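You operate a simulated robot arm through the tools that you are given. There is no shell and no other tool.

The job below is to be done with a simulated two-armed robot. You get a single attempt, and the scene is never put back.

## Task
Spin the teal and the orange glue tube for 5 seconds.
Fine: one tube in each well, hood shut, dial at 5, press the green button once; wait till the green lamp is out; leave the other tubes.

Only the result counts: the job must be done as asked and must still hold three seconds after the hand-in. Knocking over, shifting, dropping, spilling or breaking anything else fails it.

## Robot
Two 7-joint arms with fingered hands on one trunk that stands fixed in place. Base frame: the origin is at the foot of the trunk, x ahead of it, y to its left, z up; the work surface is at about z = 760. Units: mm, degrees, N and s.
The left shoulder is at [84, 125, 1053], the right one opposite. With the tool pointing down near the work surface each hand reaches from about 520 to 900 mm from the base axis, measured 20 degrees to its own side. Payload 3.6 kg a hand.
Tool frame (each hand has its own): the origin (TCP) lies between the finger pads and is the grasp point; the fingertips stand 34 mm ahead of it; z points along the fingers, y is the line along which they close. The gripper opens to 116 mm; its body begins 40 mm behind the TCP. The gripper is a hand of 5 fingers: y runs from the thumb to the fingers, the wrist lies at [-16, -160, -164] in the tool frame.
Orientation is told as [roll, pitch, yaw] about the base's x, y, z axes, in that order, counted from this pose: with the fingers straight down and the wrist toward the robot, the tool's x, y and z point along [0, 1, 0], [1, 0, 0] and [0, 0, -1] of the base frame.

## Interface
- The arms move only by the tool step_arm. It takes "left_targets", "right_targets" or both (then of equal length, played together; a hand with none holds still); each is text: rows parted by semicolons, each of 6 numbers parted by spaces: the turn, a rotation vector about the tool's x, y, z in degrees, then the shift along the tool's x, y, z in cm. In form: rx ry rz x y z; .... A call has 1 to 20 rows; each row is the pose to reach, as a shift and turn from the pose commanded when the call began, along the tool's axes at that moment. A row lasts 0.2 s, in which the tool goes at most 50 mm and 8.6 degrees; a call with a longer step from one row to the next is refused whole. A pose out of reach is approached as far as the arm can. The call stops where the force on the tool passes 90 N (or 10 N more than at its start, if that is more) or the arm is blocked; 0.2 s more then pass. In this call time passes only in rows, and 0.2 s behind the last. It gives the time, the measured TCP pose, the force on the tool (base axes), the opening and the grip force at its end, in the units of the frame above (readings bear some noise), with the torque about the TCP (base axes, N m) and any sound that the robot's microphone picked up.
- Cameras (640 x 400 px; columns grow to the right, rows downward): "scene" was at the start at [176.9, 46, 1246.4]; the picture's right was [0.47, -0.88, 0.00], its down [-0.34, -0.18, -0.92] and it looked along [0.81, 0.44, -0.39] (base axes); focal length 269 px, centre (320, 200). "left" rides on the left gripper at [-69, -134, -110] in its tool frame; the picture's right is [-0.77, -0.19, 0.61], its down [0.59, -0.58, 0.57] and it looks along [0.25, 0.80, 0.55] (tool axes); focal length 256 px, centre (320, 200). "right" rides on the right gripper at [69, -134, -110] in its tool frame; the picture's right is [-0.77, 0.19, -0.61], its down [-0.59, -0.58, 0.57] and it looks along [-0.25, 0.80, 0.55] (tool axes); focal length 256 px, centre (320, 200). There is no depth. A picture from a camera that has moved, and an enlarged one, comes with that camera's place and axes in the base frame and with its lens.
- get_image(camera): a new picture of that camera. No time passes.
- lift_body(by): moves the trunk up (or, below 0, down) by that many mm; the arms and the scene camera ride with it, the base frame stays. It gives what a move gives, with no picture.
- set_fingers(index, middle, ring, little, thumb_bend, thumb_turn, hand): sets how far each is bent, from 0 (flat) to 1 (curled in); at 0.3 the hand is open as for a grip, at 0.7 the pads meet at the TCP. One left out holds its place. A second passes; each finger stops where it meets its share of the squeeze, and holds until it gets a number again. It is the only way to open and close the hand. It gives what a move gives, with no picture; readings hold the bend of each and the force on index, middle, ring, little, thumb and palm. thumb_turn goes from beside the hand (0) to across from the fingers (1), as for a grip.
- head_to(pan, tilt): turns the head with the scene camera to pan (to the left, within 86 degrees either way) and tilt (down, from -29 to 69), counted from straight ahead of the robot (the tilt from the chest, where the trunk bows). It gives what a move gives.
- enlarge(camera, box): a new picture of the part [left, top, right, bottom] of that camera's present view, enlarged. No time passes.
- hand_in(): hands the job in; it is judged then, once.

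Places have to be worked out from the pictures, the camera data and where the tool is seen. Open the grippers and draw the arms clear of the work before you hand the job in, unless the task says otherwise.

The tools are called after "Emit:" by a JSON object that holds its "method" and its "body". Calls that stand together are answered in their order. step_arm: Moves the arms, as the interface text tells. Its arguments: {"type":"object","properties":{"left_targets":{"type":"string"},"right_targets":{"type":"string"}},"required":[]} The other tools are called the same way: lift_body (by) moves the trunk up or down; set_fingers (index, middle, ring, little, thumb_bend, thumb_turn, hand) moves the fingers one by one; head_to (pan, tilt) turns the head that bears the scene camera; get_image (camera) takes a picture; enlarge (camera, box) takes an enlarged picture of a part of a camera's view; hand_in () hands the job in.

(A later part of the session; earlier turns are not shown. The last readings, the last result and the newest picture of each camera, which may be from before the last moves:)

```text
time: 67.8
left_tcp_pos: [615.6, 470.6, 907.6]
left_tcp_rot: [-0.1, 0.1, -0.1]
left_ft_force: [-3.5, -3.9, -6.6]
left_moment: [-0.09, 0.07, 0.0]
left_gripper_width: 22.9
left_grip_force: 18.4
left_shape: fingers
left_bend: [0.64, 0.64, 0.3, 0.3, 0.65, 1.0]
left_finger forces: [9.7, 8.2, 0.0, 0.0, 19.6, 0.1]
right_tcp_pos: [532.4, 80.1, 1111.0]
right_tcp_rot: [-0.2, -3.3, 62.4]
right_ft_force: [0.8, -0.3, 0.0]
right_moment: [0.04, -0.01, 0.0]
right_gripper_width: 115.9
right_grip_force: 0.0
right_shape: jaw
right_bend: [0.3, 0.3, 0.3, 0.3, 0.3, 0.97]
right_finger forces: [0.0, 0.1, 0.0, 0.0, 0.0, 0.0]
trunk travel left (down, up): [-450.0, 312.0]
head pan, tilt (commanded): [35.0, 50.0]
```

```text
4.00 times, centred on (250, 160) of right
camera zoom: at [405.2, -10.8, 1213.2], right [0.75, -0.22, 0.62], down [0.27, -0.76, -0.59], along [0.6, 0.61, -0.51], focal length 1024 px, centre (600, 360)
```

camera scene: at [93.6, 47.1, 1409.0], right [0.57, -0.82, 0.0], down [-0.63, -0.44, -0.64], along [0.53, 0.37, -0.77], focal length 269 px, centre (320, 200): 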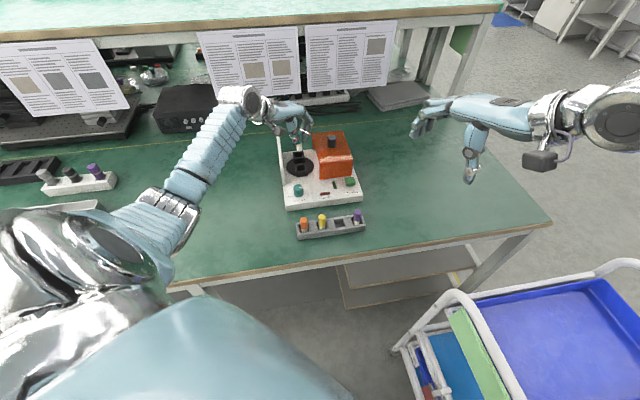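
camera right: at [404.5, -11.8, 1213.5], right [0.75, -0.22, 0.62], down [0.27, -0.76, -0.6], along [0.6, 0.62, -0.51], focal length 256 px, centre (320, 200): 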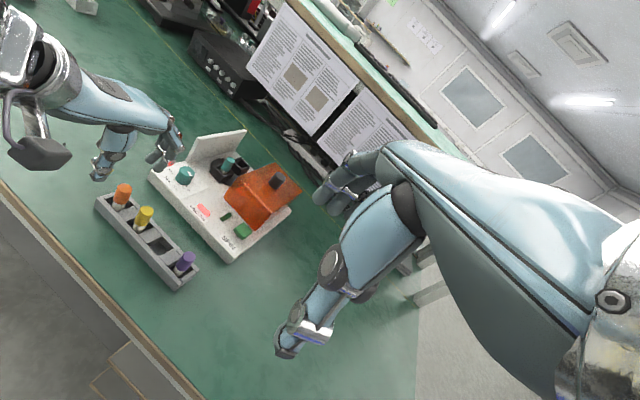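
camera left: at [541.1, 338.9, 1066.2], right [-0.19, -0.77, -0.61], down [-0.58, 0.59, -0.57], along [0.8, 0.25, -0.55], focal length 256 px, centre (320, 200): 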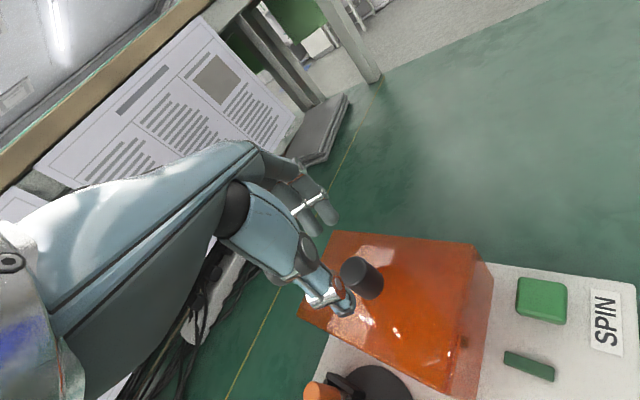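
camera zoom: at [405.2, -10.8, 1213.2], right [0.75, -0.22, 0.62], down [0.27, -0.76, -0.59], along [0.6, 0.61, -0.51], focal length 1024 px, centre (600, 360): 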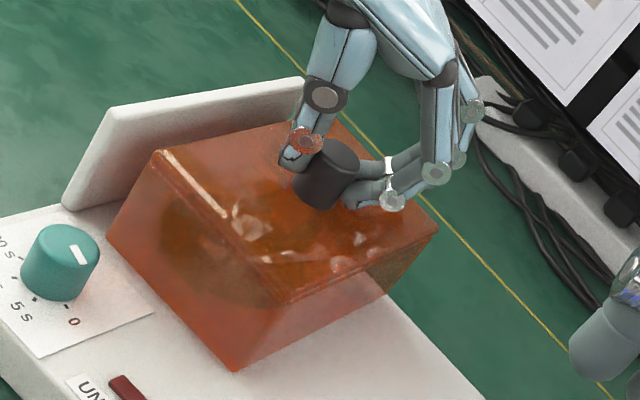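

Small sideways (−5 N) and vertical (−6.6 N) load built up; I correct for it while advancing 16 mm more.

Emit:
{"method": "step_arm", "body": {"left_targets": "0 0 0 0.22 -0.38 0.12; 0 0 0 0.5 -0.68 0.15; 0 0 0 0.76 -0.96 0.15; 0 0 0 1.02 -1.24 0.15"}}

Emit:
{"method": "enlarge", "body": {"camera": "scene", "box": [270, 120, 350, 190]}}

Emit:
{"method": "enlarge", "body": {"camera": "right", "box": [190, 110, 310, 210]}}

```text
time: 68.8
left_tcp_pos: [603.9, 479.0, 907.7]
left_tcp_rot: [0.0, -0.2, 0.0]
left_ft_force: [1.1, 0.6, 2.1]
left_moment: [0.09, -0.08, 0.06]
left_gripper_width: 23.1
left_grip_force: 20.3
left_shape: fingers
left_bend: [0.64, 0.64, 0.3, 0.3, 0.65, 1.0]
left_finger forces: [10.1, 11.6, 0.0, 0.0, 18.8, 0.0]
right_tcp_pos: [532.2, 80.9, 1111.8]
right_tcp_rot: [-0.1, -3.3, 62.3]
right_ft_force: [-0.3, -0.1, 0.1]
right_moment: [-0.01, 0.03, -0.02]
right_gripper_width: 115.9
right_grip_force: 0.0
right_shape: jaw
right_bend: [0.3, 0.3, 0.3, 0.3, 0.3, 0.97]
right_finger forces: [0.0, 0.0, 0.0, 0.0, 0.0, 0.0]
trunk travel left (down, up): [-450.0, 312.0]
head pan, tilt (commanded): [35.0, 50.0]
```

```text
5.71 times, centred on (310, 155) of scene
camera zoom: at [92.8, 46.2, 1409.1], right [0.57, -0.82, 0.0], down [-0.63, -0.44, -0.64], along [0.53, 0.37, -0.77], focal length 1536 px, centre (377, 457)
```

zoom: 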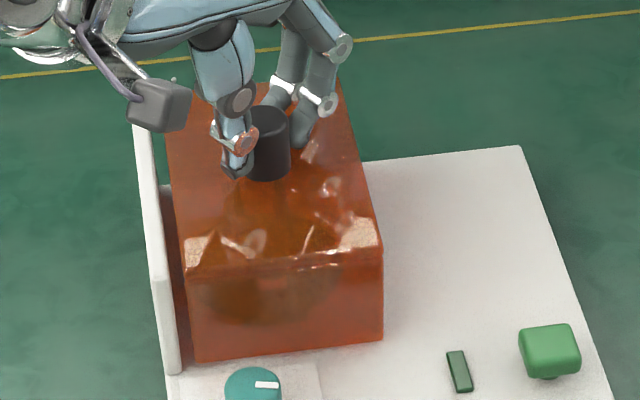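

```text
4.00 times, centred on (250, 160) of right
camera zoom: at [404.9, -10.8, 1213.5], right [0.75, -0.22, 0.62], down [0.27, -0.76, -0.59], along [0.6, 0.61, -0.51], focal length 1024 px, centre (600, 360)
```

zoom: 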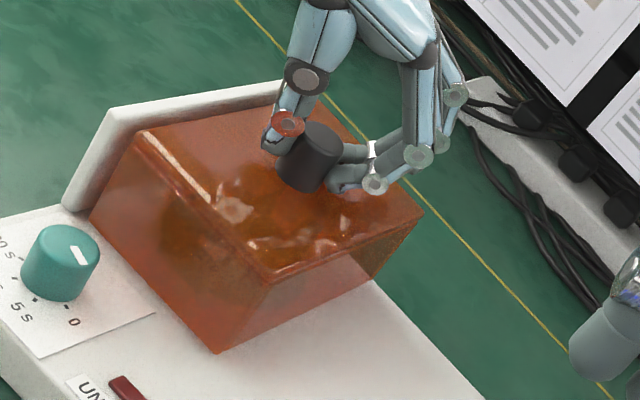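

About 8 mm remain to the wall. I advance in small steps, watching force for the stop.

Emit:
{"method": "step_arm", "body": {"left_targets": "0 0 0 0.18 -0.18 0; 0 0 0 0.35 -0.35 0"}}

Emit:
{"method": "step_arm", "body": {"left_targets": "0 0 0 0.14 -0.14 0; 0 0 0 0.28 -0.28 0"}}

Emit:
{"method": "enlarge", "body": {"camera": "scene", "box": [270, 120, 350, 190]}}

Emit:
{"method": "enlarge", "body": {"camera": "right", "box": [190, 110, 310, 210]}}

```text
time: 69.4
left_tcp_pos: [600.8, 483.7, 906.9]
left_tcp_rot: [0.1, -0.1, 0.0]
left_ft_force: [2.8, 2.6, 2.8]
left_moment: [0.11, -0.15, 0.02]
left_gripper_width: 22.8
left_grip_force: 20.7
left_shape: fingers
left_bend: [0.64, 0.64, 0.3, 0.3, 0.65, 1.0]
left_finger forces: [10.8, 12.5, 0.0, 0.0, 17.9, 0.0]
right_tcp_pos: [532.9, 80.4, 1111.0]
right_tcp_rot: [-0.2, -3.2, 62.3]
right_ft_force: [0.1, -0.2, 0.2]
right_moment: [0.01, -0.01, 0.0]
right_gripper_width: 115.6
right_grip_force: 0.1
right_shape: jaw
right_bend: [0.3, 0.3, 0.3, 0.3, 0.3, 0.97]
right_finger forces: [0.0, 0.0, 0.1, 0.0, 0.0, 0.1]
trunk travel left (down, up): [-450.0, 312.0]
head pan, tilt (commanded): [35.0, 50.0]
```

```text
time: 70.0
left_tcp_pos: [599.9, 483.6, 907.1]
left_tcp_rot: [-0.1, 0.0, -0.1]
left_ft_force: [8.8, -5.0, 0.7]
left_moment: [-0.12, -0.33, 0.02]
left_gripper_width: 22.6
left_grip_force: 19.8
left_shape: fingers
left_bend: [0.64, 0.63, 0.3, 0.3, 0.65, 1.0]
left_finger forces: [13.6, 11.3, 0.0, 0.0, 15.3, 0.1]
right_tcp_pos: [533.7, 78.6, 1110.9]
right_tcp_rot: [-0.1, -3.2, 62.4]
right_ft_force: [-0.5, 0.3, -0.2]
right_moment: [0.0, -0.01, 0.02]
right_gripper_width: 115.8
right_grip_force: 0.0
right_shape: jaw
right_bend: [0.3, 0.3, 0.3, 0.3, 0.3, 0.97]
right_finger forces: [0.1, 0.0, 0.1, 0.0, 0.1, 0.0]
trunk travel left (down, up): [-450.0, 312.0]
head pan, tilt (commanded): [35.0, 50.0]
```

```text
5.71 times, centred on (310, 155) of scene
camera zoom: at [94.4, 45.0, 1409.0], right [0.57, -0.82, 0.0], down [-0.63, -0.44, -0.64], along [0.53, 0.37, -0.77], focal length 1536 px, centre (377, 457)
```

zoom: 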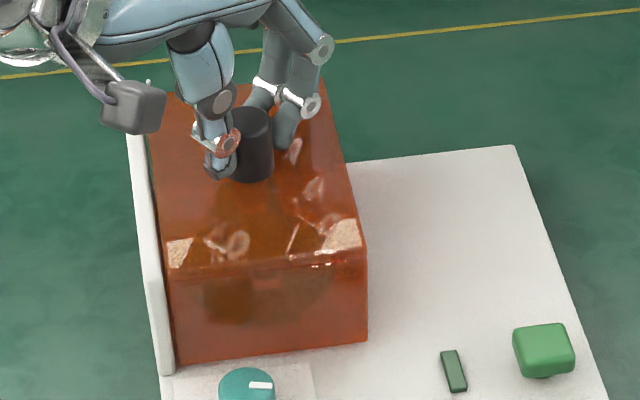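

```text
4.00 times, centred on (250, 160) of right
camera zoom: at [405.9, -11.9, 1212.9], right [0.75, -0.22, 0.62], down [0.27, -0.76, -0.6], along [0.6, 0.61, -0.51], focal length 1024 px, centre (600, 360)
```

zoom: 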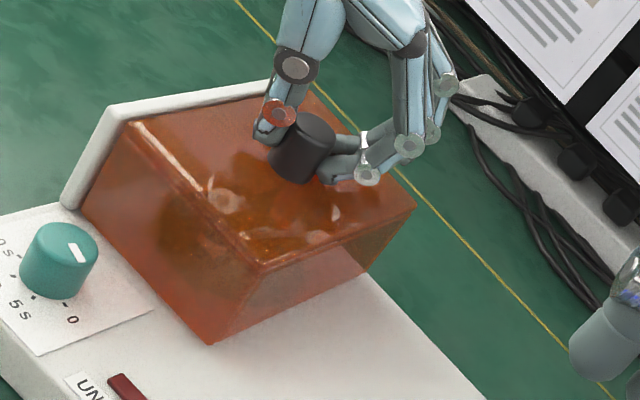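

Resistance of ~10 N along the closing direction: the hood is at the wall. I press 3 mm more to ensure it's fully shut.

Emit:
{"method": "step_arm", "body": {"left_targets": "0 0 0 0.1 -0.1 0; 0 0 0 0.21 -0.21 0"}}

Emit:
{"method": "enlarge", "body": {"camera": "scene", "box": [270, 120, 350, 190]}}

Emit:
{"method": "enlarge", "body": {"camera": "right", "box": [190, 120, 260, 180]}}

```text
time: 70.6
left_tcp_pos: [599.0, 485.1, 908.4]
left_tcp_rot: [-0.1, -0.1, -0.1]
left_ft_force: [12.4, -12.4, -0.4]
left_moment: [-0.34, -0.43, -0.05]
left_gripper_width: 23.0
left_grip_force: 20.2
left_shape: fingers
left_bend: [0.63, 0.63, 0.3, 0.3, 0.66, 1.0]
left_finger forces: [16.8, 11.4, 0.1, 0.0, 12.9, 0.0]
right_tcp_pos: [532.4, 79.0, 1110.5]
right_tcp_rot: [-0.2, -3.2, 62.3]
right_ft_force: [-0.3, -0.6, -0.4]
right_moment: [-0.02, -0.01, 0.03]
right_gripper_width: 115.7
right_grip_force: 0.1
right_shape: jaw
right_bend: [0.3, 0.3, 0.3, 0.3, 0.3, 0.97]
right_finger forces: [0.1, 0.0, 0.0, 0.0, 0.0, 0.0]
trunk travel left (down, up): [-450.0, 312.0]
head pan, tilt (commanded): [35.0, 50.0]
```

```text
5.71 times, centred on (310, 155) of scene
camera zoom: at [94.8, 43.6, 1409.0], right [0.57, -0.82, 0.0], down [-0.63, -0.44, -0.64], along [0.53, 0.37, -0.77], focal length 1536 px, centre (377, 457)
```

zoom: 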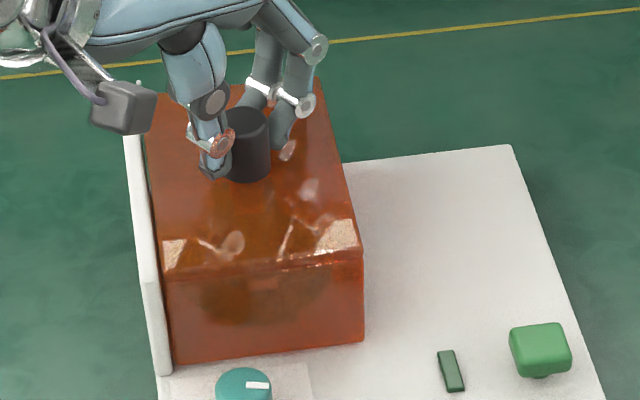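

```text
6.67 times, centred on (225, 150) of right
camera zoom: at [406.3, -12.9, 1212.8], right [0.75, -0.22, 0.62], down [0.27, -0.76, -0.6], along [0.6, 0.62, -0.51], focal length 1707 px, centre (953, 533)
```

zoom: 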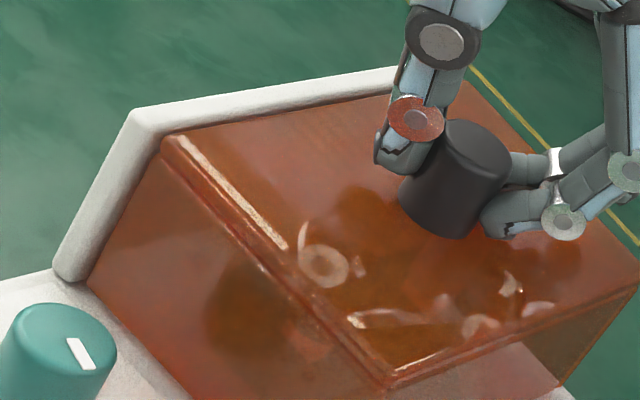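

The hood is firmly shut against the wall (17 N). I relax the push by 5 mm of command, then release the knob.

Emit:
{"method": "step_arm", "body": {"left_targets": "0 0 0 -0.17 0.17 0; 0 0 0 -0.34 0.34 0"}}

Emit:
{"method": "set_fingers", "body": {"hand": "left", "index": 0.58, "middle": 0.58, "thumb_bend": 0.58}}

Emit:
{"method": "enlarge", "body": {"camera": "right", "box": [190, 120, 260, 180]}}

```text
time: 71.2
left_tcp_pos: [598.7, 484.4, 906.2]
left_tcp_rot: [0.1, 0.2, 0.1]
left_ft_force: [6.1, -8.0, 1.3]
left_moment: [-0.17, -0.33, -0.02]
left_gripper_width: 23.0
left_grip_force: 21.0
left_shape: fingers
left_bend: [0.63, 0.63, 0.3, 0.3, 0.66, 1.0]
left_finger forces: [14.5, 11.9, 0.1, 0.0, 15.5, 0.0]
right_tcp_pos: [532.9, 80.5, 1110.8]
right_tcp_rot: [-0.2, -3.3, 62.5]
right_ft_force: [-0.3, 0.0, 0.6]
right_moment: [-0.02, 0.01, -0.02]
right_gripper_width: 115.7
right_grip_force: 0.1
right_shape: jaw
right_bend: [0.3, 0.3, 0.3, 0.3, 0.3, 0.97]
right_finger forces: [0.1, 0.0, 0.1, 0.0, 0.0, 0.0]
trunk travel left (down, up): [-450.0, 312.0]
head pan, tilt (commanded): [35.0, 50.0]
```

```text
time: 72.2
left_tcp_pos: [597.5, 484.6, 907.4]
left_tcp_rot: [0.1, 0.0, 0.0]
left_ft_force: [-1.1, -0.4, 0.0]
left_moment: [-0.02, -0.01, 0.0]
left_gripper_width: 38.8
left_grip_force: 0.1
left_shape: fingers
left_bend: [0.57, 0.57, 0.3, 0.3, 0.57, 1.0]
left_finger forces: [0.0, 0.1, 0.0, 0.0, 0.1, 0.1]
right_tcp_pos: [531.2, 79.7, 1111.3]
right_tcp_rot: [-0.2, -3.3, 62.3]
right_ft_force: [-0.2, 0.5, 0.8]
right_moment: [0.01, -0.01, 0.0]
right_gripper_width: 115.8
right_grip_force: 0.1
right_shape: jaw
right_bend: [0.3, 0.3, 0.3, 0.3, 0.3, 0.97]
right_finger forces: [0.0, 0.0, 0.0, 0.0, 0.0, 0.1]
trunk travel left (down, up): [-450.0, 312.0]
head pan, tilt (commanded): [35.0, 50.0]
```

```text
6.67 times, centred on (225, 150) of right
camera zoom: at [405.0, -11.0, 1213.3], right [0.75, -0.22, 0.62], down [0.27, -0.76, -0.59], along [0.6, 0.61, -0.51], focal length 1707 px, centre (953, 533)
```

zoom: 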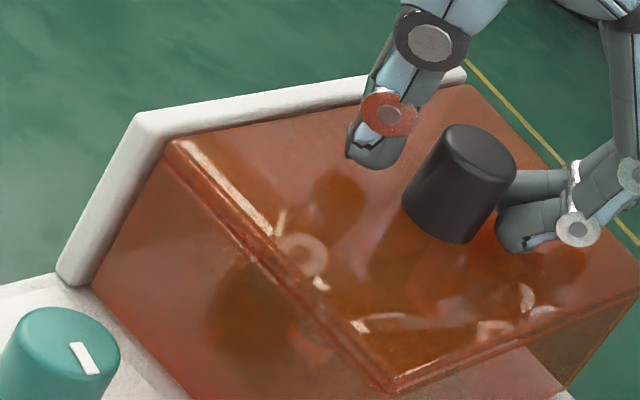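

Knob released, hood stays shut. I lift the hand straight up and take measuring views of the dial.

Emit:
{"method": "step_arm", "body": {"left_targets": "0 0 0 0 0 -1; 0 0 0 0 0 -2.5; 0 0 0 0 0 -4.5; 0 0 0 0 0 -6.5; 0 0 0 0 0 -8.5"}}

Emit:
{"method": "enlarge", "body": {"camera": "scene", "box": [270, 120, 370, 200]}}

Emit:
{"method": "enlarge", "body": {"camera": "scene", "box": [285, 175, 325, 207]}}

Emit:
{"method": "enlarge", "body": {"camera": "right", "box": [160, 150, 230, 210]}}

Emit:
{"method": "get_image", "body": {"camera": "left"}}

```text
time: 73.4
left_tcp_pos: [597.7, 483.2, 993.2]
left_tcp_rot: [0.1, 0.0, 0.1]
left_ft_force: [0.5, 0.0, 0.8]
left_moment: [-0.01, -0.01, 0.0]
left_gripper_width: 39.2
left_grip_force: 0.0
left_shape: fingers
left_bend: [0.57, 0.57, 0.3, 0.3, 0.57, 1.0]
left_finger forces: [0.0, 0.0, 0.0, 0.0, 0.0, 0.1]
right_tcp_pos: [532.0, 79.5, 1111.4]
right_tcp_rot: [-0.1, -3.2, 62.2]
right_ft_force: [-0.3, -0.4, 0.2]
right_moment: [0.01, 0.01, 0.02]
right_gripper_width: 115.9
right_grip_force: 0.1
right_shape: jaw
right_bend: [0.3, 0.3, 0.3, 0.3, 0.3, 0.97]
right_finger forces: [0.0, 0.0, 0.1, 0.0, 0.0, 0.1]
trunk travel left (down, up): [-450.0, 312.0]
head pan, tilt (commanded): [35.0, 50.0]
```

```text
5.00 times, centred on (320, 160) of scene
camera zoom: at [92.8, 45.9, 1409.0], right [0.57, -0.82, 0.0], down [-0.63, -0.44, -0.64], along [0.53, 0.37, -0.77], focal length 1344 px, centre (320, 400)
```

zoom: 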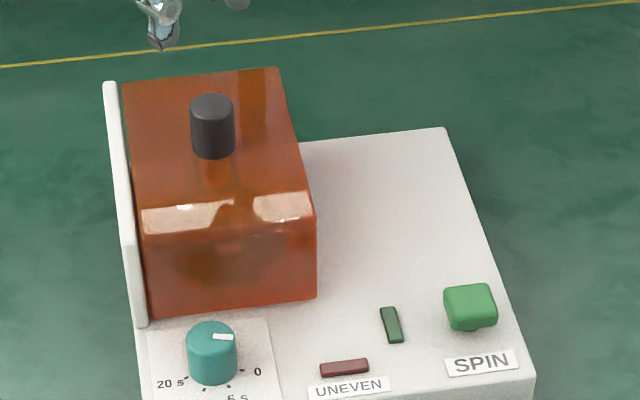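

```text
12.50 times, centred on (305, 191) of scene
camera zoom: at [92.8, 45.9, 1409.0], right [0.57, -0.82, 0.0], down [-0.63, -0.44, -0.64], along [0.53, 0.37, -0.77], focal length 3359 px, centre (508, 312)
```

zoom: 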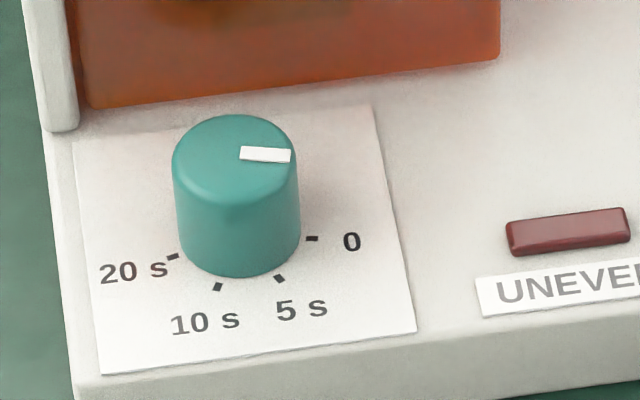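

```text
6.67 times, centred on (195, 180) of right
camera zoom: at [404.9, -11.2, 1213.4], right [0.75, -0.22, 0.62], down [0.27, -0.76, -0.59], along [0.6, 0.61, -0.51], focal length 1707 px, centre (1153, 333)
```

zoom: 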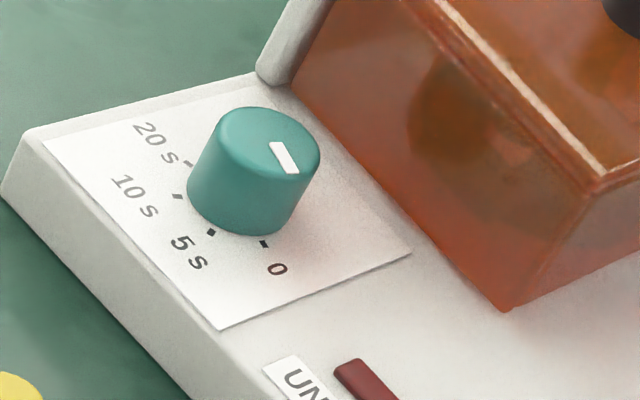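

```text
taken
camera left: at [463.3, 415.5, 1103.8], right [-0.19, -0.77, -0.61], down [-0.58, 0.59, -0.57], along [0.8, 0.25, -0.55], focal length 256 px, centre (320, 200)
```

left: 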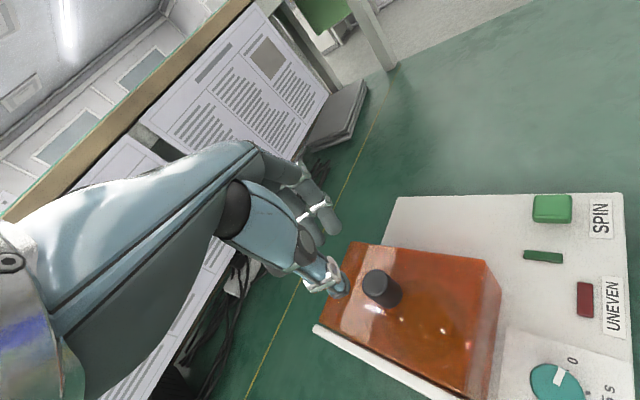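

The dial top is ≈ (499,408,821), but the shut hood's front face is only ~43 mm behind it, so a plain vertical grip won't fit. I'll grip it with the hand tilted 30° (index lowest, ring/little flat and raised). First I move above the dial and turn to yaw −30.

Emit:
{"method": "step_arm", "body": {"left_targets": "0 0 6 -1.8 -2.15 0; 0 0 12 -3.6 -4.3 0; 0 0 18 -5.5 -6.45 0; 0 0 24 -7.3 -8.6 0; 0 0 30 -9.1 -10.75 0"}}

Emit:
{"method": "set_fingers", "body": {"hand": "left", "ring": 0, "little": 0, "index": 0.52, "middle": 0.52, "thumb_bend": 0.52}}

Emit:
{"method": "step_arm", "body": {"left_targets": "0 7.5 0 0 0 0; 0 15 0 0 0 0; 0 22.5 0 0 0 0; 0 30 0 0 0 0"}}

Emit:
{"method": "get_image", "body": {"camera": "scene"}}

Emit:
{"method": "get_image", "body": {"camera": "right"}}

Emit:
{"method": "get_image", "body": {"camera": "left"}}

```text
time: 74.6
left_tcp_pos: [490.9, 393.2, 992.0]
left_tcp_rot: [0.0, 0.0, -30.2]
left_ft_force: [0.0, 0.0, 0.7]
left_moment: [0.02, 0.02, -0.03]
left_gripper_width: 38.8
left_grip_force: 0.1
left_shape: fingers
left_bend: [0.57, 0.57, 0.3, 0.3, 0.57, 1.0]
left_finger forces: [0.0, 0.0, 0.1, 0.0, 0.1, 0.1]
right_tcp_pos: [531.4, 81.8, 1111.2]
right_tcp_rot: [-0.2, -3.2, 62.3]
right_ft_force: [0.3, 0.4, 0.1]
right_moment: [0.01, 0.04, 0.0]
right_gripper_width: 116.2
right_grip_force: 0.1
right_shape: jaw
right_bend: [0.3, 0.3, 0.3, 0.3, 0.3, 0.97]
right_finger forces: [0.0, 0.1, 0.1, 0.0, 0.0, 0.0]
trunk travel left (down, up): [-450.0, 312.0]
head pan, tilt (commanded): [35.0, 50.0]
```

```text
time: 75.6
left_tcp_pos: [491.9, 392.8, 990.4]
left_tcp_rot: [-0.1, -0.1, -30.0]
left_ft_force: [0.0, -0.4, -0.5]
left_moment: [0.02, -0.03, -0.02]
left_gripper_width: 53.0
left_grip_force: 0.1
left_shape: fingers
left_bend: [0.52, 0.52, 0.0, 0.0, 0.52, 1.0]
left_finger forces: [0.0, 0.1, 0.1, 0.0, 0.0, 0.0]
right_tcp_pos: [530.7, 80.4, 1110.9]
right_tcp_rot: [-0.2, -3.2, 62.3]
right_ft_force: [-0.2, -0.4, -0.2]
right_moment: [0.0, 0.03, 0.01]
right_gripper_width: 115.9
right_grip_force: 0.2
right_shape: jaw
right_bend: [0.3, 0.3, 0.3, 0.3, 0.3, 0.97]
right_finger forces: [0.1, 0.0, 0.1, 0.0, 0.0, 0.1]
trunk travel left (down, up): [-450.0, 312.0]
head pan, tilt (commanded): [35.0, 50.0]
```

```text
time: 76.6
left_tcp_pos: [490.8, 394.0, 992.5]
left_tcp_rot: [30.0, 0.0, -30.1]
left_ft_force: [0.4, 0.6, -0.3]
left_moment: [0.02, 0.04, -0.01]
left_gripper_width: 52.8
left_grip_force: 0.1
left_shape: fingers
left_bend: [0.52, 0.52, 0.0, 0.0, 0.52, 1.0]
left_finger forces: [0.1, 0.0, 0.0, 0.0, 0.1, 0.1]
right_tcp_pos: [531.8, 79.5, 1111.1]
right_tcp_rot: [-0.2, -3.2, 62.2]
right_ft_force: [-0.9, -0.3, -0.3]
right_moment: [0.03, 0.01, -0.03]
right_gripper_width: 115.7
right_grip_force: 0.0
right_shape: jaw
right_bend: [0.3, 0.3, 0.3, 0.3, 0.3, 0.97]
right_finger forces: [0.0, 0.0, 0.1, 0.0, 0.0, 0.1]
trunk travel left (down, up): [-450.0, 312.0]
head pan, tilt (commanded): [35.0, 50.0]
```

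```text
taken
camera scene: at [92.7, 45.8, 1409.0], right [0.57, -0.82, 0.0], down [-0.63, -0.44, -0.64], along [0.53, 0.37, -0.77], focal length 269 px, centre (320, 200)
```

scene: 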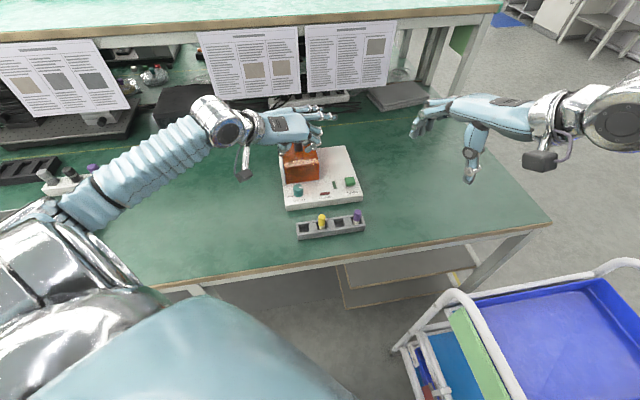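

```text
taken
camera right: at [404.8, -11.3, 1213.4], right [0.75, -0.22, 0.62], down [0.27, -0.76, -0.59], along [0.6, 0.61, -0.51], focal length 256 px, centre (320, 200)
```

right: 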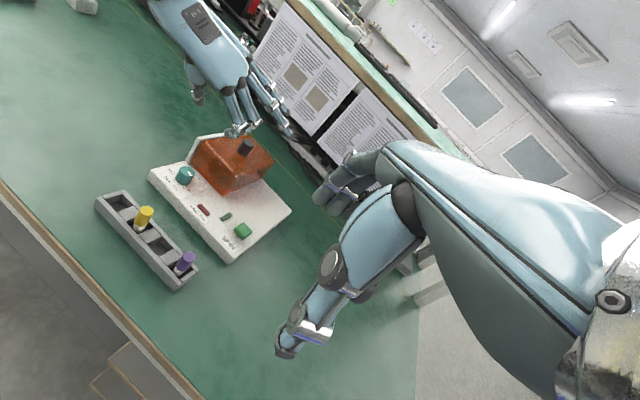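

```text
taken
camera left: at [316.7, 361.5, 1053.3], right [-0.34, -0.22, -0.91], down [-0.1, 0.98, -0.19], along [0.93, 0.03, -0.35], focal length 256 px, centre (320, 200)
```

left: 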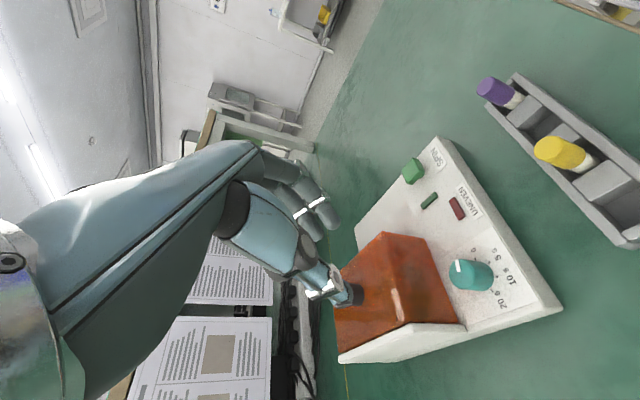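

Orientation reached (roll 30, yaw −30). I zoom on the dial from the left camera to refine its location relative to this hand.

Emit:
{"method": "enlarge", "body": {"camera": "left", "box": [420, 230, 540, 320]}}

Emit:
{"method": "enlarge", "body": {"camera": "scene", "box": [230, 90, 350, 180]}}

Emit:
{"method": "enlarge", "body": {"camera": "right", "box": [140, 40, 300, 200]}}

```text
4.44 times, centred on (480, 275) of left
camera zoom: at [316.7, 361.5, 1053.3], right [-0.34, -0.22, -0.91], down [-0.1, 0.98, -0.19], along [0.93, 0.03, -0.35], focal length 1138 px, centre (-391, -133)
```

zoom: 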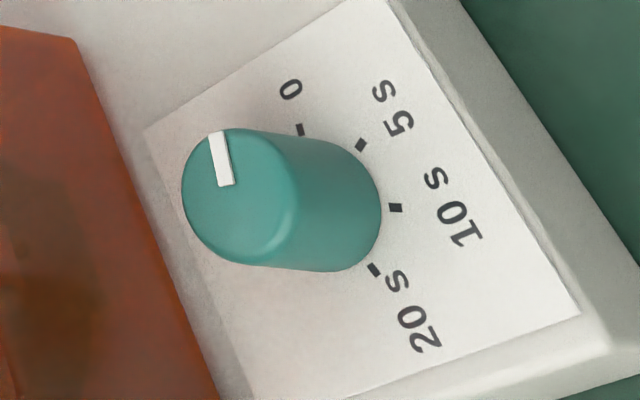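

```text
4.44 times, centred on (290, 135) of scene
camera zoom: at [92.7, 45.8, 1409.0], right [0.57, -0.82, 0.0], down [-0.63, -0.44, -0.64], along [0.53, 0.37, -0.77], focal length 1194 px, centre (453, 489)
```

zoom: 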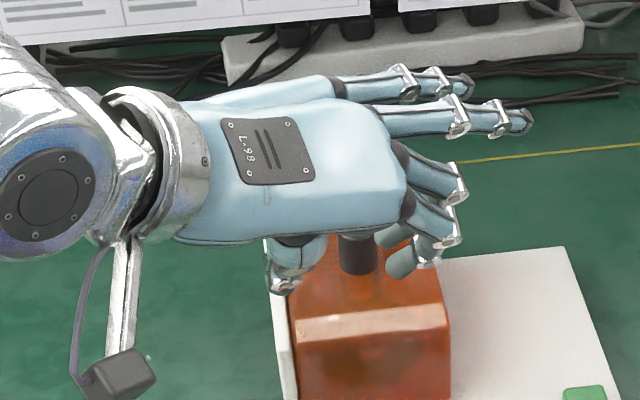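

```text
2.50 times, centred on (220, 120) of right
camera zoom: at [404.8, -11.3, 1213.4], right [0.75, -0.22, 0.62], down [0.27, -0.76, -0.59], along [0.6, 0.61, -0.51], focal length 640 px, centre (570, 400)
```

zoom: 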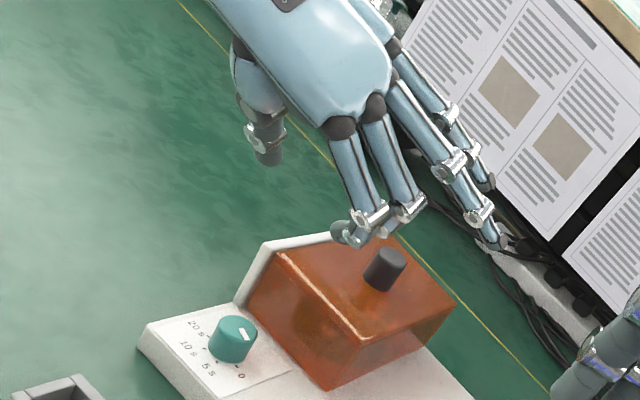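

The dial is at ≈ (498.7,408.5) in hand coordinates. I descend vertically (in the tilted frame) to TCP z ≈ 880 and check clearances.

Emit:
{"method": "step_arm", "body": {"left_targets": "0 0 0 -1.43 -0.02 2.4; 0 0 0 -2.87 -0.04 4.8; 0 0 0 -4.3 -0.06 7.2; 0 0 0 -5.74 -0.08 9.62"}}

Emit:
{"method": "enlarge", "body": {"camera": "left", "box": [240, 150, 480, 320]}}

Emit:
{"method": "enlarge", "body": {"camera": "scene", "box": [250, 120, 370, 210]}}

Emit:
{"method": "enlarge", "body": {"camera": "right", "box": [130, 80, 290, 220]}}

```text
time: 77.6
left_tcp_pos: [488.3, 394.3, 879.9]
left_tcp_rot: [29.9, 0.0, -30.0]
left_ft_force: [0.0, 0.0, 0.1]
left_moment: [-0.01, 0.0, 0.01]
left_gripper_width: 53.1
left_grip_force: 0.1
left_shape: fingers
left_bend: [0.52, 0.52, 0.0, 0.0, 0.52, 1.0]
left_finger forces: [0.0, 0.0, 0.1, 0.1, 0.0, 0.1]
right_tcp_pos: [531.3, 79.3, 1111.4]
right_tcp_rot: [-0.1, -3.2, 62.3]
right_ft_force: [0.1, -0.6, -0.1]
right_moment: [-0.01, -0.02, -0.02]
right_gripper_width: 115.9
right_grip_force: 0.1
right_shape: jaw
right_bend: [0.3, 0.3, 0.3, 0.3, 0.3, 0.97]
right_finger forces: [0.0, 0.0, 0.0, 0.0, 0.0, 0.0]
trunk travel left (down, up): [-450.0, 312.0]
head pan, tilt (commanded): [35.0, 50.0]
```

```text
2.35 times, centred on (360, 235) of left
camera zoom: at [313.9, 362.9, 941.2], right [-0.34, -0.22, -0.91], down [-0.1, 0.98, -0.2], along [0.93, 0.03, -0.36], focal length 602 px, centre (226, 118)
```

zoom: 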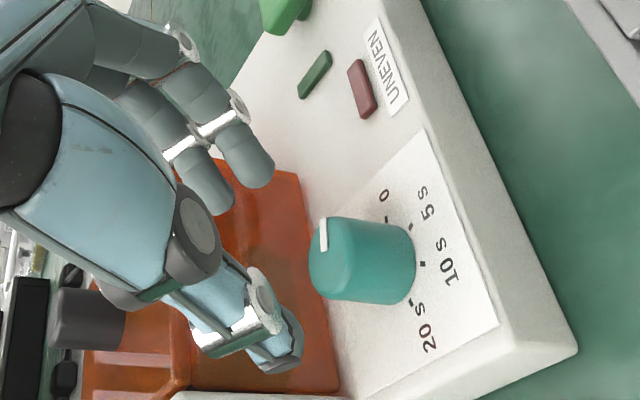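

```text
4.44 times, centred on (310, 165) of scene
camera zoom: at [93.0, 46.0, 1409.0], right [0.57, -0.82, 0.0], down [-0.63, -0.44, -0.64], along [0.53, 0.37, -0.77], focal length 1194 px, centre (364, 356)
```

zoom: 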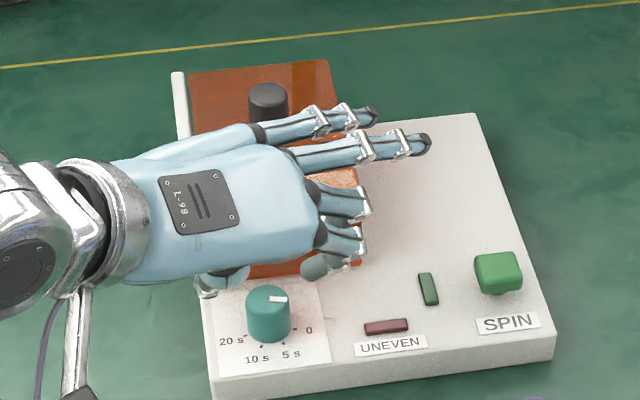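

```text
2.86 times, centred on (210, 150) of right
camera zoom: at [405.0, -11.1, 1213.3], right [0.75, -0.22, 0.62], down [0.27, -0.76, -0.59], along [0.6, 0.61, -0.51], focal length 731 px, centre (634, 343)
```

zoom: 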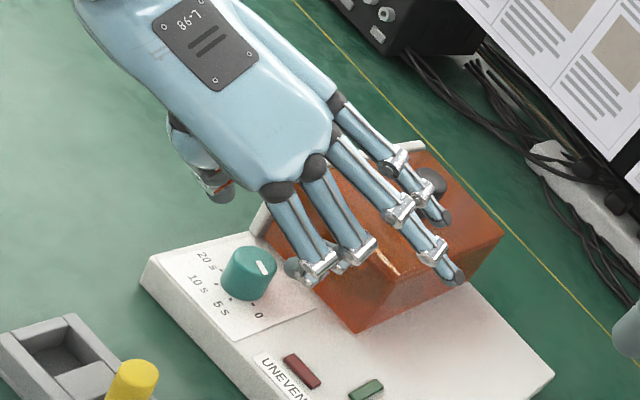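

Geometry agrees: the pinch point will land on the dial within ~2 mm, and the flat fingers clear the hood top. I descend 30 mm, then check before the last bit.

Emit:
{"method": "step_arm", "body": {"left_targets": "0 0 0 -0.52 0.02 0.86; 0 0 0 -1.04 0.03 1.71; 0 0 0 -1.56 0.05 2.56"}}

Emit:
{"method": "enlarge", "body": {"camera": "left", "box": [260, 160, 420, 290]}}

Emit:
{"method": "enlarge", "body": {"camera": "scene", "box": [260, 140, 350, 210]}}

Emit:
{"method": "enlarge", "body": {"camera": "right", "box": [140, 110, 260, 210]}}

```text
time: 78.4
left_tcp_pos: [490.6, 391.2, 849.8]
left_tcp_rot: [30.0, 0.1, -30.0]
left_ft_force: [0.3, 0.4, 0.2]
left_moment: [-0.02, -0.01, 0.0]
left_gripper_width: 53.0
left_grip_force: 0.0
left_shape: fingers
left_bend: [0.52, 0.52, 0.0, 0.0, 0.52, 1.0]
left_finger forces: [0.0, 0.0, 0.0, 0.1, 0.1, 0.0]
right_tcp_pos: [532.1, 81.1, 1110.5]
right_tcp_rot: [-0.2, -3.1, 62.4]
right_ft_force: [0.4, -0.2, -0.4]
right_moment: [0.0, -0.02, -0.01]
right_gripper_width: 115.9
right_grip_force: 0.0
right_shape: jaw
right_bend: [0.3, 0.3, 0.3, 0.3, 0.3, 0.97]
right_finger forces: [0.0, 0.1, 0.0, 0.1, 0.1, 0.0]
trunk travel left (down, up): [-450.0, 312.0]
head pan, tilt (commanded): [35.0, 50.0]
```

```text
3.08 times, centred on (340, 225) of left
camera zoom: at [315.4, 360.2, 911.1], right [-0.34, -0.22, -0.91], down [-0.1, 0.98, -0.2], along [0.93, 0.03, -0.36], focal length 788 px, centre (258, 123)
```

zoom: 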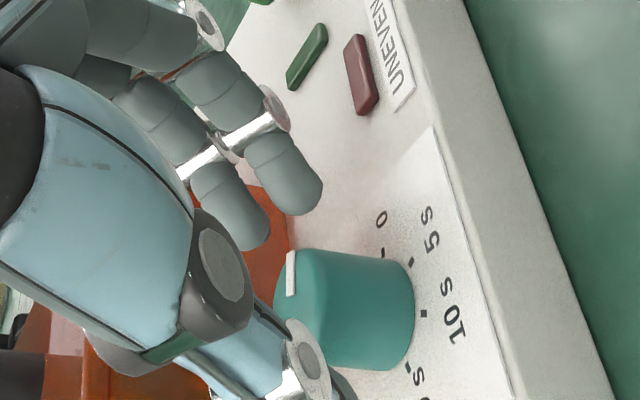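

```text
5.71 times, centred on (305, 175) of scene
camera zoom: at [92.9, 46.0, 1409.0], right [0.57, -0.82, 0.0], down [-0.63, -0.44, -0.64], along [0.53, 0.37, -0.77], focal length 1536 px, centre (406, 343)
```

zoom: 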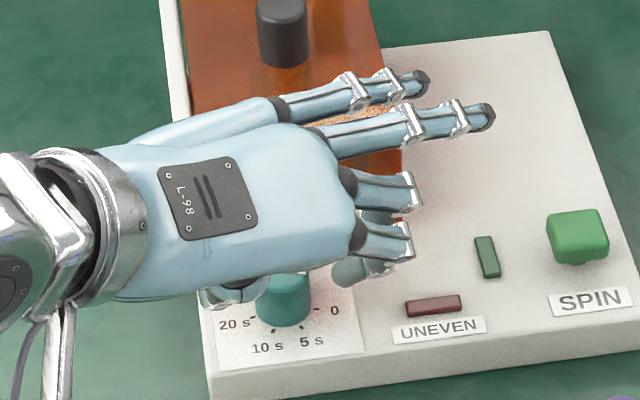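

```text
4.00 times, centred on (200, 160) of right
camera zoom: at [404.9, -11.1, 1213.3], right [0.75, -0.22, 0.62], down [0.27, -0.76, -0.59], along [0.6, 0.61, -0.51], focal length 1024 px, centre (800, 360)
```

zoom: 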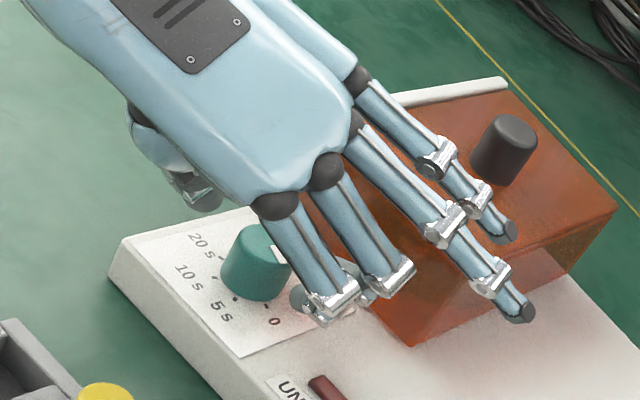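

The dial sits between thumb and index/middle. I lower the last 9 mm.

Emit:
{"method": "step_arm", "body": {"left_targets": "0 0 0 -0.22 0 0.39; 0 0 0 -0.45 0 0.78"}}

Emit:
{"method": "enlarge", "body": {"camera": "left", "box": [260, 160, 420, 290]}}

Emit:
{"method": "enlarge", "body": {"camera": "scene", "box": [280, 165, 330, 205]}}

Emit:
{"method": "enlarge", "body": {"camera": "right", "box": [160, 140, 240, 210]}}

```text
time: 79.0
left_tcp_pos: [489.1, 392.6, 841.1]
left_tcp_rot: [30.0, 0.0, -30.0]
left_ft_force: [0.2, -0.7, -0.5]
left_moment: [-0.01, -0.02, 0.02]
left_gripper_width: 53.3
left_grip_force: 0.0
left_shape: fingers
left_bend: [0.52, 0.52, 0.0, 0.0, 0.52, 1.0]
left_finger forces: [0.0, 0.0, 0.0, 0.1, 0.0, 0.1]
right_tcp_pos: [531.5, 80.7, 1110.6]
right_tcp_rot: [-0.3, -3.2, 62.3]
right_ft_force: [0.3, 0.2, -0.3]
right_moment: [0.01, -0.04, -0.01]
right_gripper_width: 116.2
right_grip_force: 0.2
right_shape: jaw
right_bend: [0.3, 0.3, 0.3, 0.3, 0.3, 0.97]
right_finger forces: [0.1, 0.1, 0.0, 0.0, 0.0, 0.0]
trunk travel left (down, up): [-450.0, 312.0]
head pan, tilt (commanded): [35.0, 50.0]
```

```text
3.08 times, centred on (340, 225) of left
camera zoom: at [315.0, 359.6, 902.7], right [-0.34, -0.22, -0.91], down [-0.1, 0.98, -0.2], along [0.93, 0.03, -0.36], focal length 788 px, centre (258, 123)
```

zoom: 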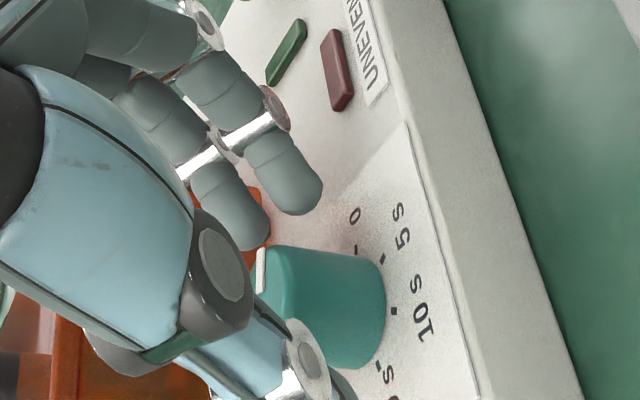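

```text
10.00 times, centred on (305, 185) of scene
camera zoom: at [92.8, 45.9, 1409.0], right [0.57, -0.82, 0.0], down [-0.63, -0.44, -0.64], along [0.53, 0.37, -0.77], focal length 2687 px, centre (470, 350)
```

zoom: 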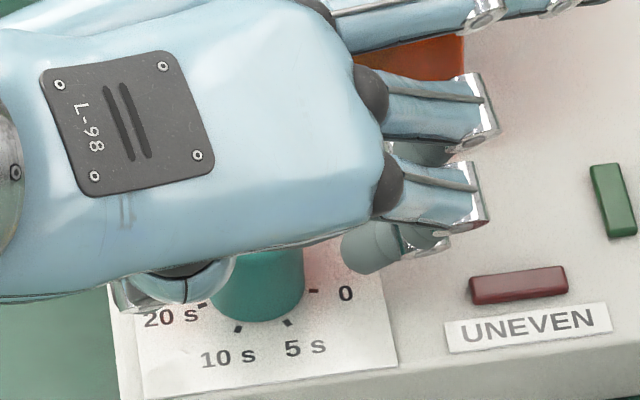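

```text
5.71 times, centred on (200, 175) of right
camera zoom: at [404.9, -11.2, 1213.3], right [0.75, -0.22, 0.62], down [0.27, -0.76, -0.59], along [0.6, 0.61, -0.51], focal length 1463 px, centre (1006, 343)
```

zoom: 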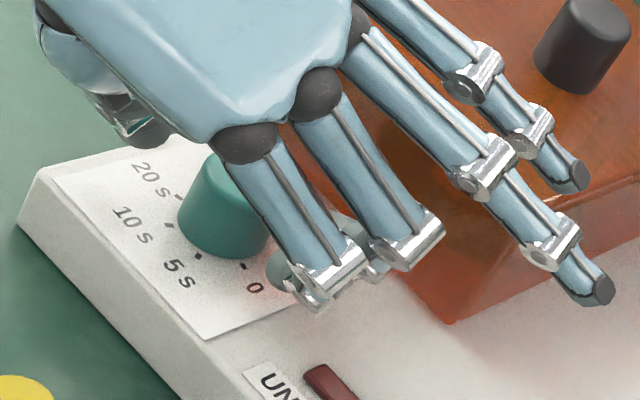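

The middle finger would only just catch the dial's top edge, so I lower 4 mm more, then close gently.

Emit:
{"method": "step_arm", "body": {"left_targets": "0 0 0 -0.2 0 0.35"}}

Emit:
{"method": "set_fingers", "body": {"hand": "left", "index": 0.6, "middle": 0.6, "thumb_bend": 0.6}}

Emit:
{"method": "enlarge", "body": {"camera": "left", "box": [260, 160, 420, 290]}}

Emit:
{"method": "enlarge", "body": {"camera": "right", "box": [160, 140, 240, 210]}}

Emit:
{"method": "enlarge", "body": {"camera": "scene", "box": [280, 165, 330, 205]}}

```text
time: 79.4
left_tcp_pos: [489.1, 392.0, 838.3]
left_tcp_rot: [29.9, 0.0, -30.1]
left_ft_force: [1.1, 0.2, -0.3]
left_moment: [-0.02, 0.03, 0.0]
left_gripper_width: 53.0
left_grip_force: 0.1
left_shape: fingers
left_bend: [0.52, 0.52, 0.0, 0.0, 0.52, 1.0]
left_finger forces: [0.0, 0.0, 0.1, 0.0, 0.0, 0.1]
right_tcp_pos: [532.3, 79.7, 1111.2]
right_tcp_rot: [-0.1, -3.2, 62.3]
right_ft_force: [-0.4, 0.5, -0.2]
right_moment: [0.03, -0.01, 0.03]
right_gripper_width: 115.9
right_grip_force: 0.1
right_shape: jaw
right_bend: [0.3, 0.3, 0.3, 0.3, 0.3, 0.97]
right_finger forces: [0.0, 0.0, 0.1, 0.0, 0.0, 0.0]
trunk travel left (down, up): [-450.0, 312.0]
head pan, tilt (commanded): [35.0, 50.0]
```

```text
time: 80.4
left_tcp_pos: [490.3, 390.8, 837.4]
left_tcp_rot: [29.9, -0.1, -30.0]
left_ft_force: [1.5, -0.9, 0.0]
left_moment: [-0.03, -0.03, -0.03]
left_gripper_width: 31.2
left_grip_force: 0.8
left_shape: fingers
left_bend: [0.6, 0.59, 0.0, 0.0, 0.6, 1.0]
left_finger forces: [0.1, 1.2, 0.0, 0.0, 0.1, 0.0]
right_tcp_pos: [532.8, 80.4, 1112.0]
right_tcp_rot: [-0.2, -3.1, 62.3]
right_ft_force: [-0.7, 0.6, -0.5]
right_moment: [-0.02, -0.01, 0.04]
right_gripper_width: 115.8
right_grip_force: 0.1
right_shape: jaw
right_bend: [0.3, 0.3, 0.3, 0.3, 0.3, 0.97]
right_finger forces: [0.0, 0.1, 0.0, 0.0, 0.0, 0.0]
trunk travel left (down, up): [-450.0, 312.0]
head pan, tilt (commanded): [35.0, 50.0]
```

```text
3.08 times, centred on (340, 225) of left
camera zoom: at [315.2, 359.3, 898.3], right [-0.34, -0.22, -0.91], down [-0.1, 0.98, -0.2], along [0.93, 0.03, -0.36], focal length 788 px, centre (258, 123)
```

zoom: 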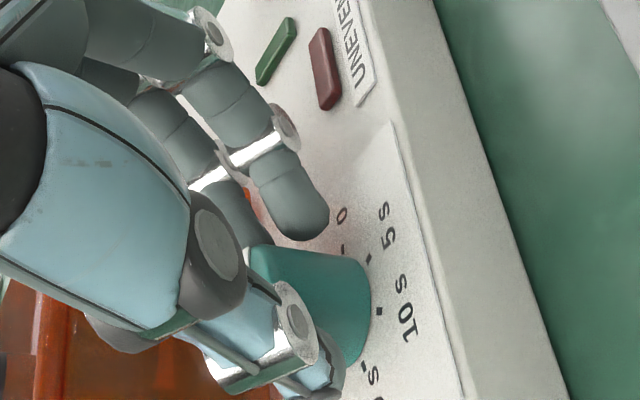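

```text
5.71 times, centred on (200, 175) of right
camera zoom: at [405.0, -11.3, 1213.3], right [0.75, -0.22, 0.62], down [0.27, -0.76, -0.59], along [0.6, 0.61, -0.51], focal length 1463 px, centre (1006, 343)
```

zoom: 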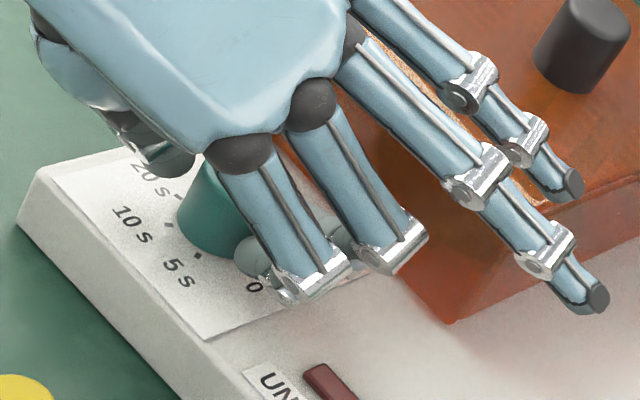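

```text
10.00 times, centred on (305, 185) of scene
camera zoom: at [93.0, 45.8, 1409.0], right [0.57, -0.82, 0.0], down [-0.63, -0.44, -0.64], along [0.53, 0.37, -0.77], focal length 2687 px, centre (470, 350)
```

zoom: 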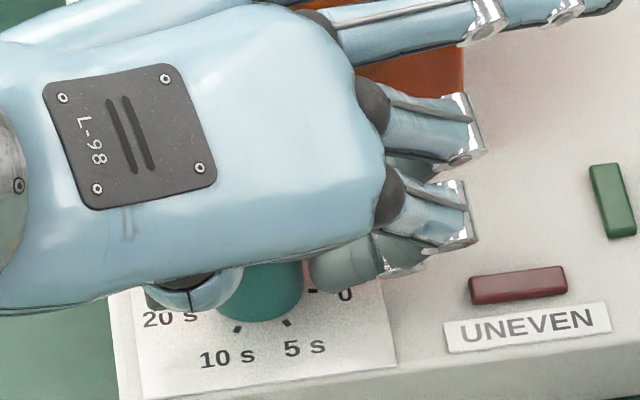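

Middle just touches the dial; I close on to grip it with all three.

Emit:
{"method": "set_fingers", "body": {"hand": "left", "index": 0.68, "middle": 0.66, "thumb_bend": 0.68}}

Emit:
{"method": "enlarge", "body": {"camera": "left", "box": [260, 160, 420, 290]}}

Emit:
{"method": "enlarge", "body": {"camera": "right", "box": [160, 140, 240, 210]}}

Emit:
{"method": "enlarge", "body": {"camera": "scene", "box": [280, 165, 330, 205]}}

```text
time: 81.4
left_tcp_pos: [490.1, 390.9, 838.3]
left_tcp_rot: [30.1, 0.0, -30.2]
left_ft_force: [1.9, -2.2, -0.4]
left_moment: [-0.1, -0.03, -0.09]
left_gripper_width: 19.9
left_grip_force: 10.0
left_shape: fingers
left_bend: [0.65, 0.6, 0.0, 0.0, 0.65, 1.0]
left_finger forces: [4.1, 7.7, 0.0, 0.0, 8.4, 0.0]
right_tcp_pos: [532.1, 81.4, 1111.9]
right_tcp_rot: [-0.2, -3.1, 62.4]
right_ft_force: [0.6, 1.1, 0.0]
right_moment: [-0.01, 0.0, 0.01]
right_gripper_width: 115.8
right_grip_force: 0.1
right_shape: jaw
right_bend: [0.3, 0.3, 0.3, 0.3, 0.3, 0.97]
right_finger forces: [0.0, 0.0, 0.0, 0.0, 0.0, 0.0]
trunk travel left (down, up): [-450.0, 312.0]
head pan, tilt (commanded): [35.0, 50.0]
```

```text
3.08 times, centred on (340, 225) of left
camera zoom: at [315.4, 359.0, 898.3], right [-0.34, -0.22, -0.91], down [-0.1, 0.98, -0.2], along [0.93, 0.03, -0.36], focal length 788 px, centre (258, 123)
```

zoom: 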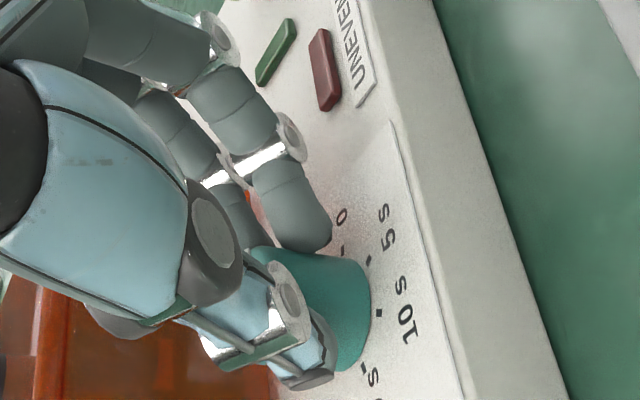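

```text
5.71 times, centred on (200, 175) of right
camera zoom: at [405.2, -11.6, 1213.3], right [0.75, -0.22, 0.62], down [0.27, -0.76, -0.59], along [0.6, 0.61, -0.51], focal length 1463 px, centre (1006, 343)
```

zoom: 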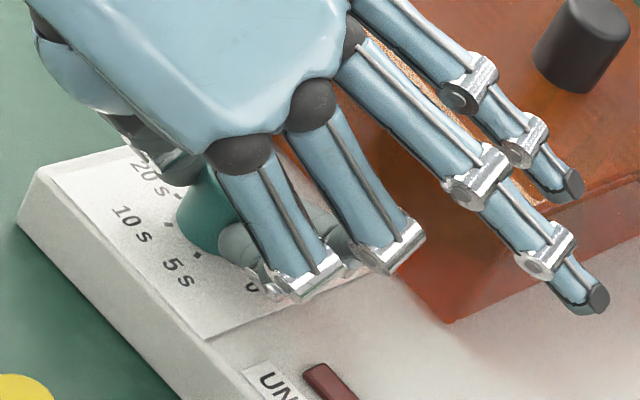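

```text
10.00 times, centred on (305, 185) of scene
camera zoom: at [93.2, 45.6, 1409.0], right [0.57, -0.82, 0.0], down [-0.63, -0.44, -0.64], along [0.53, 0.37, -0.77], focal length 2687 px, centre (470, 350)
```

zoom: 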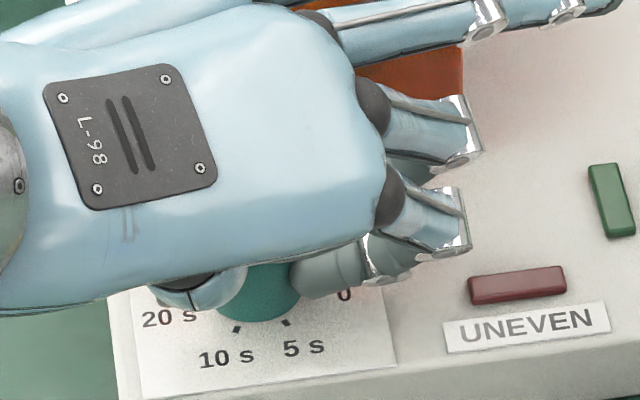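

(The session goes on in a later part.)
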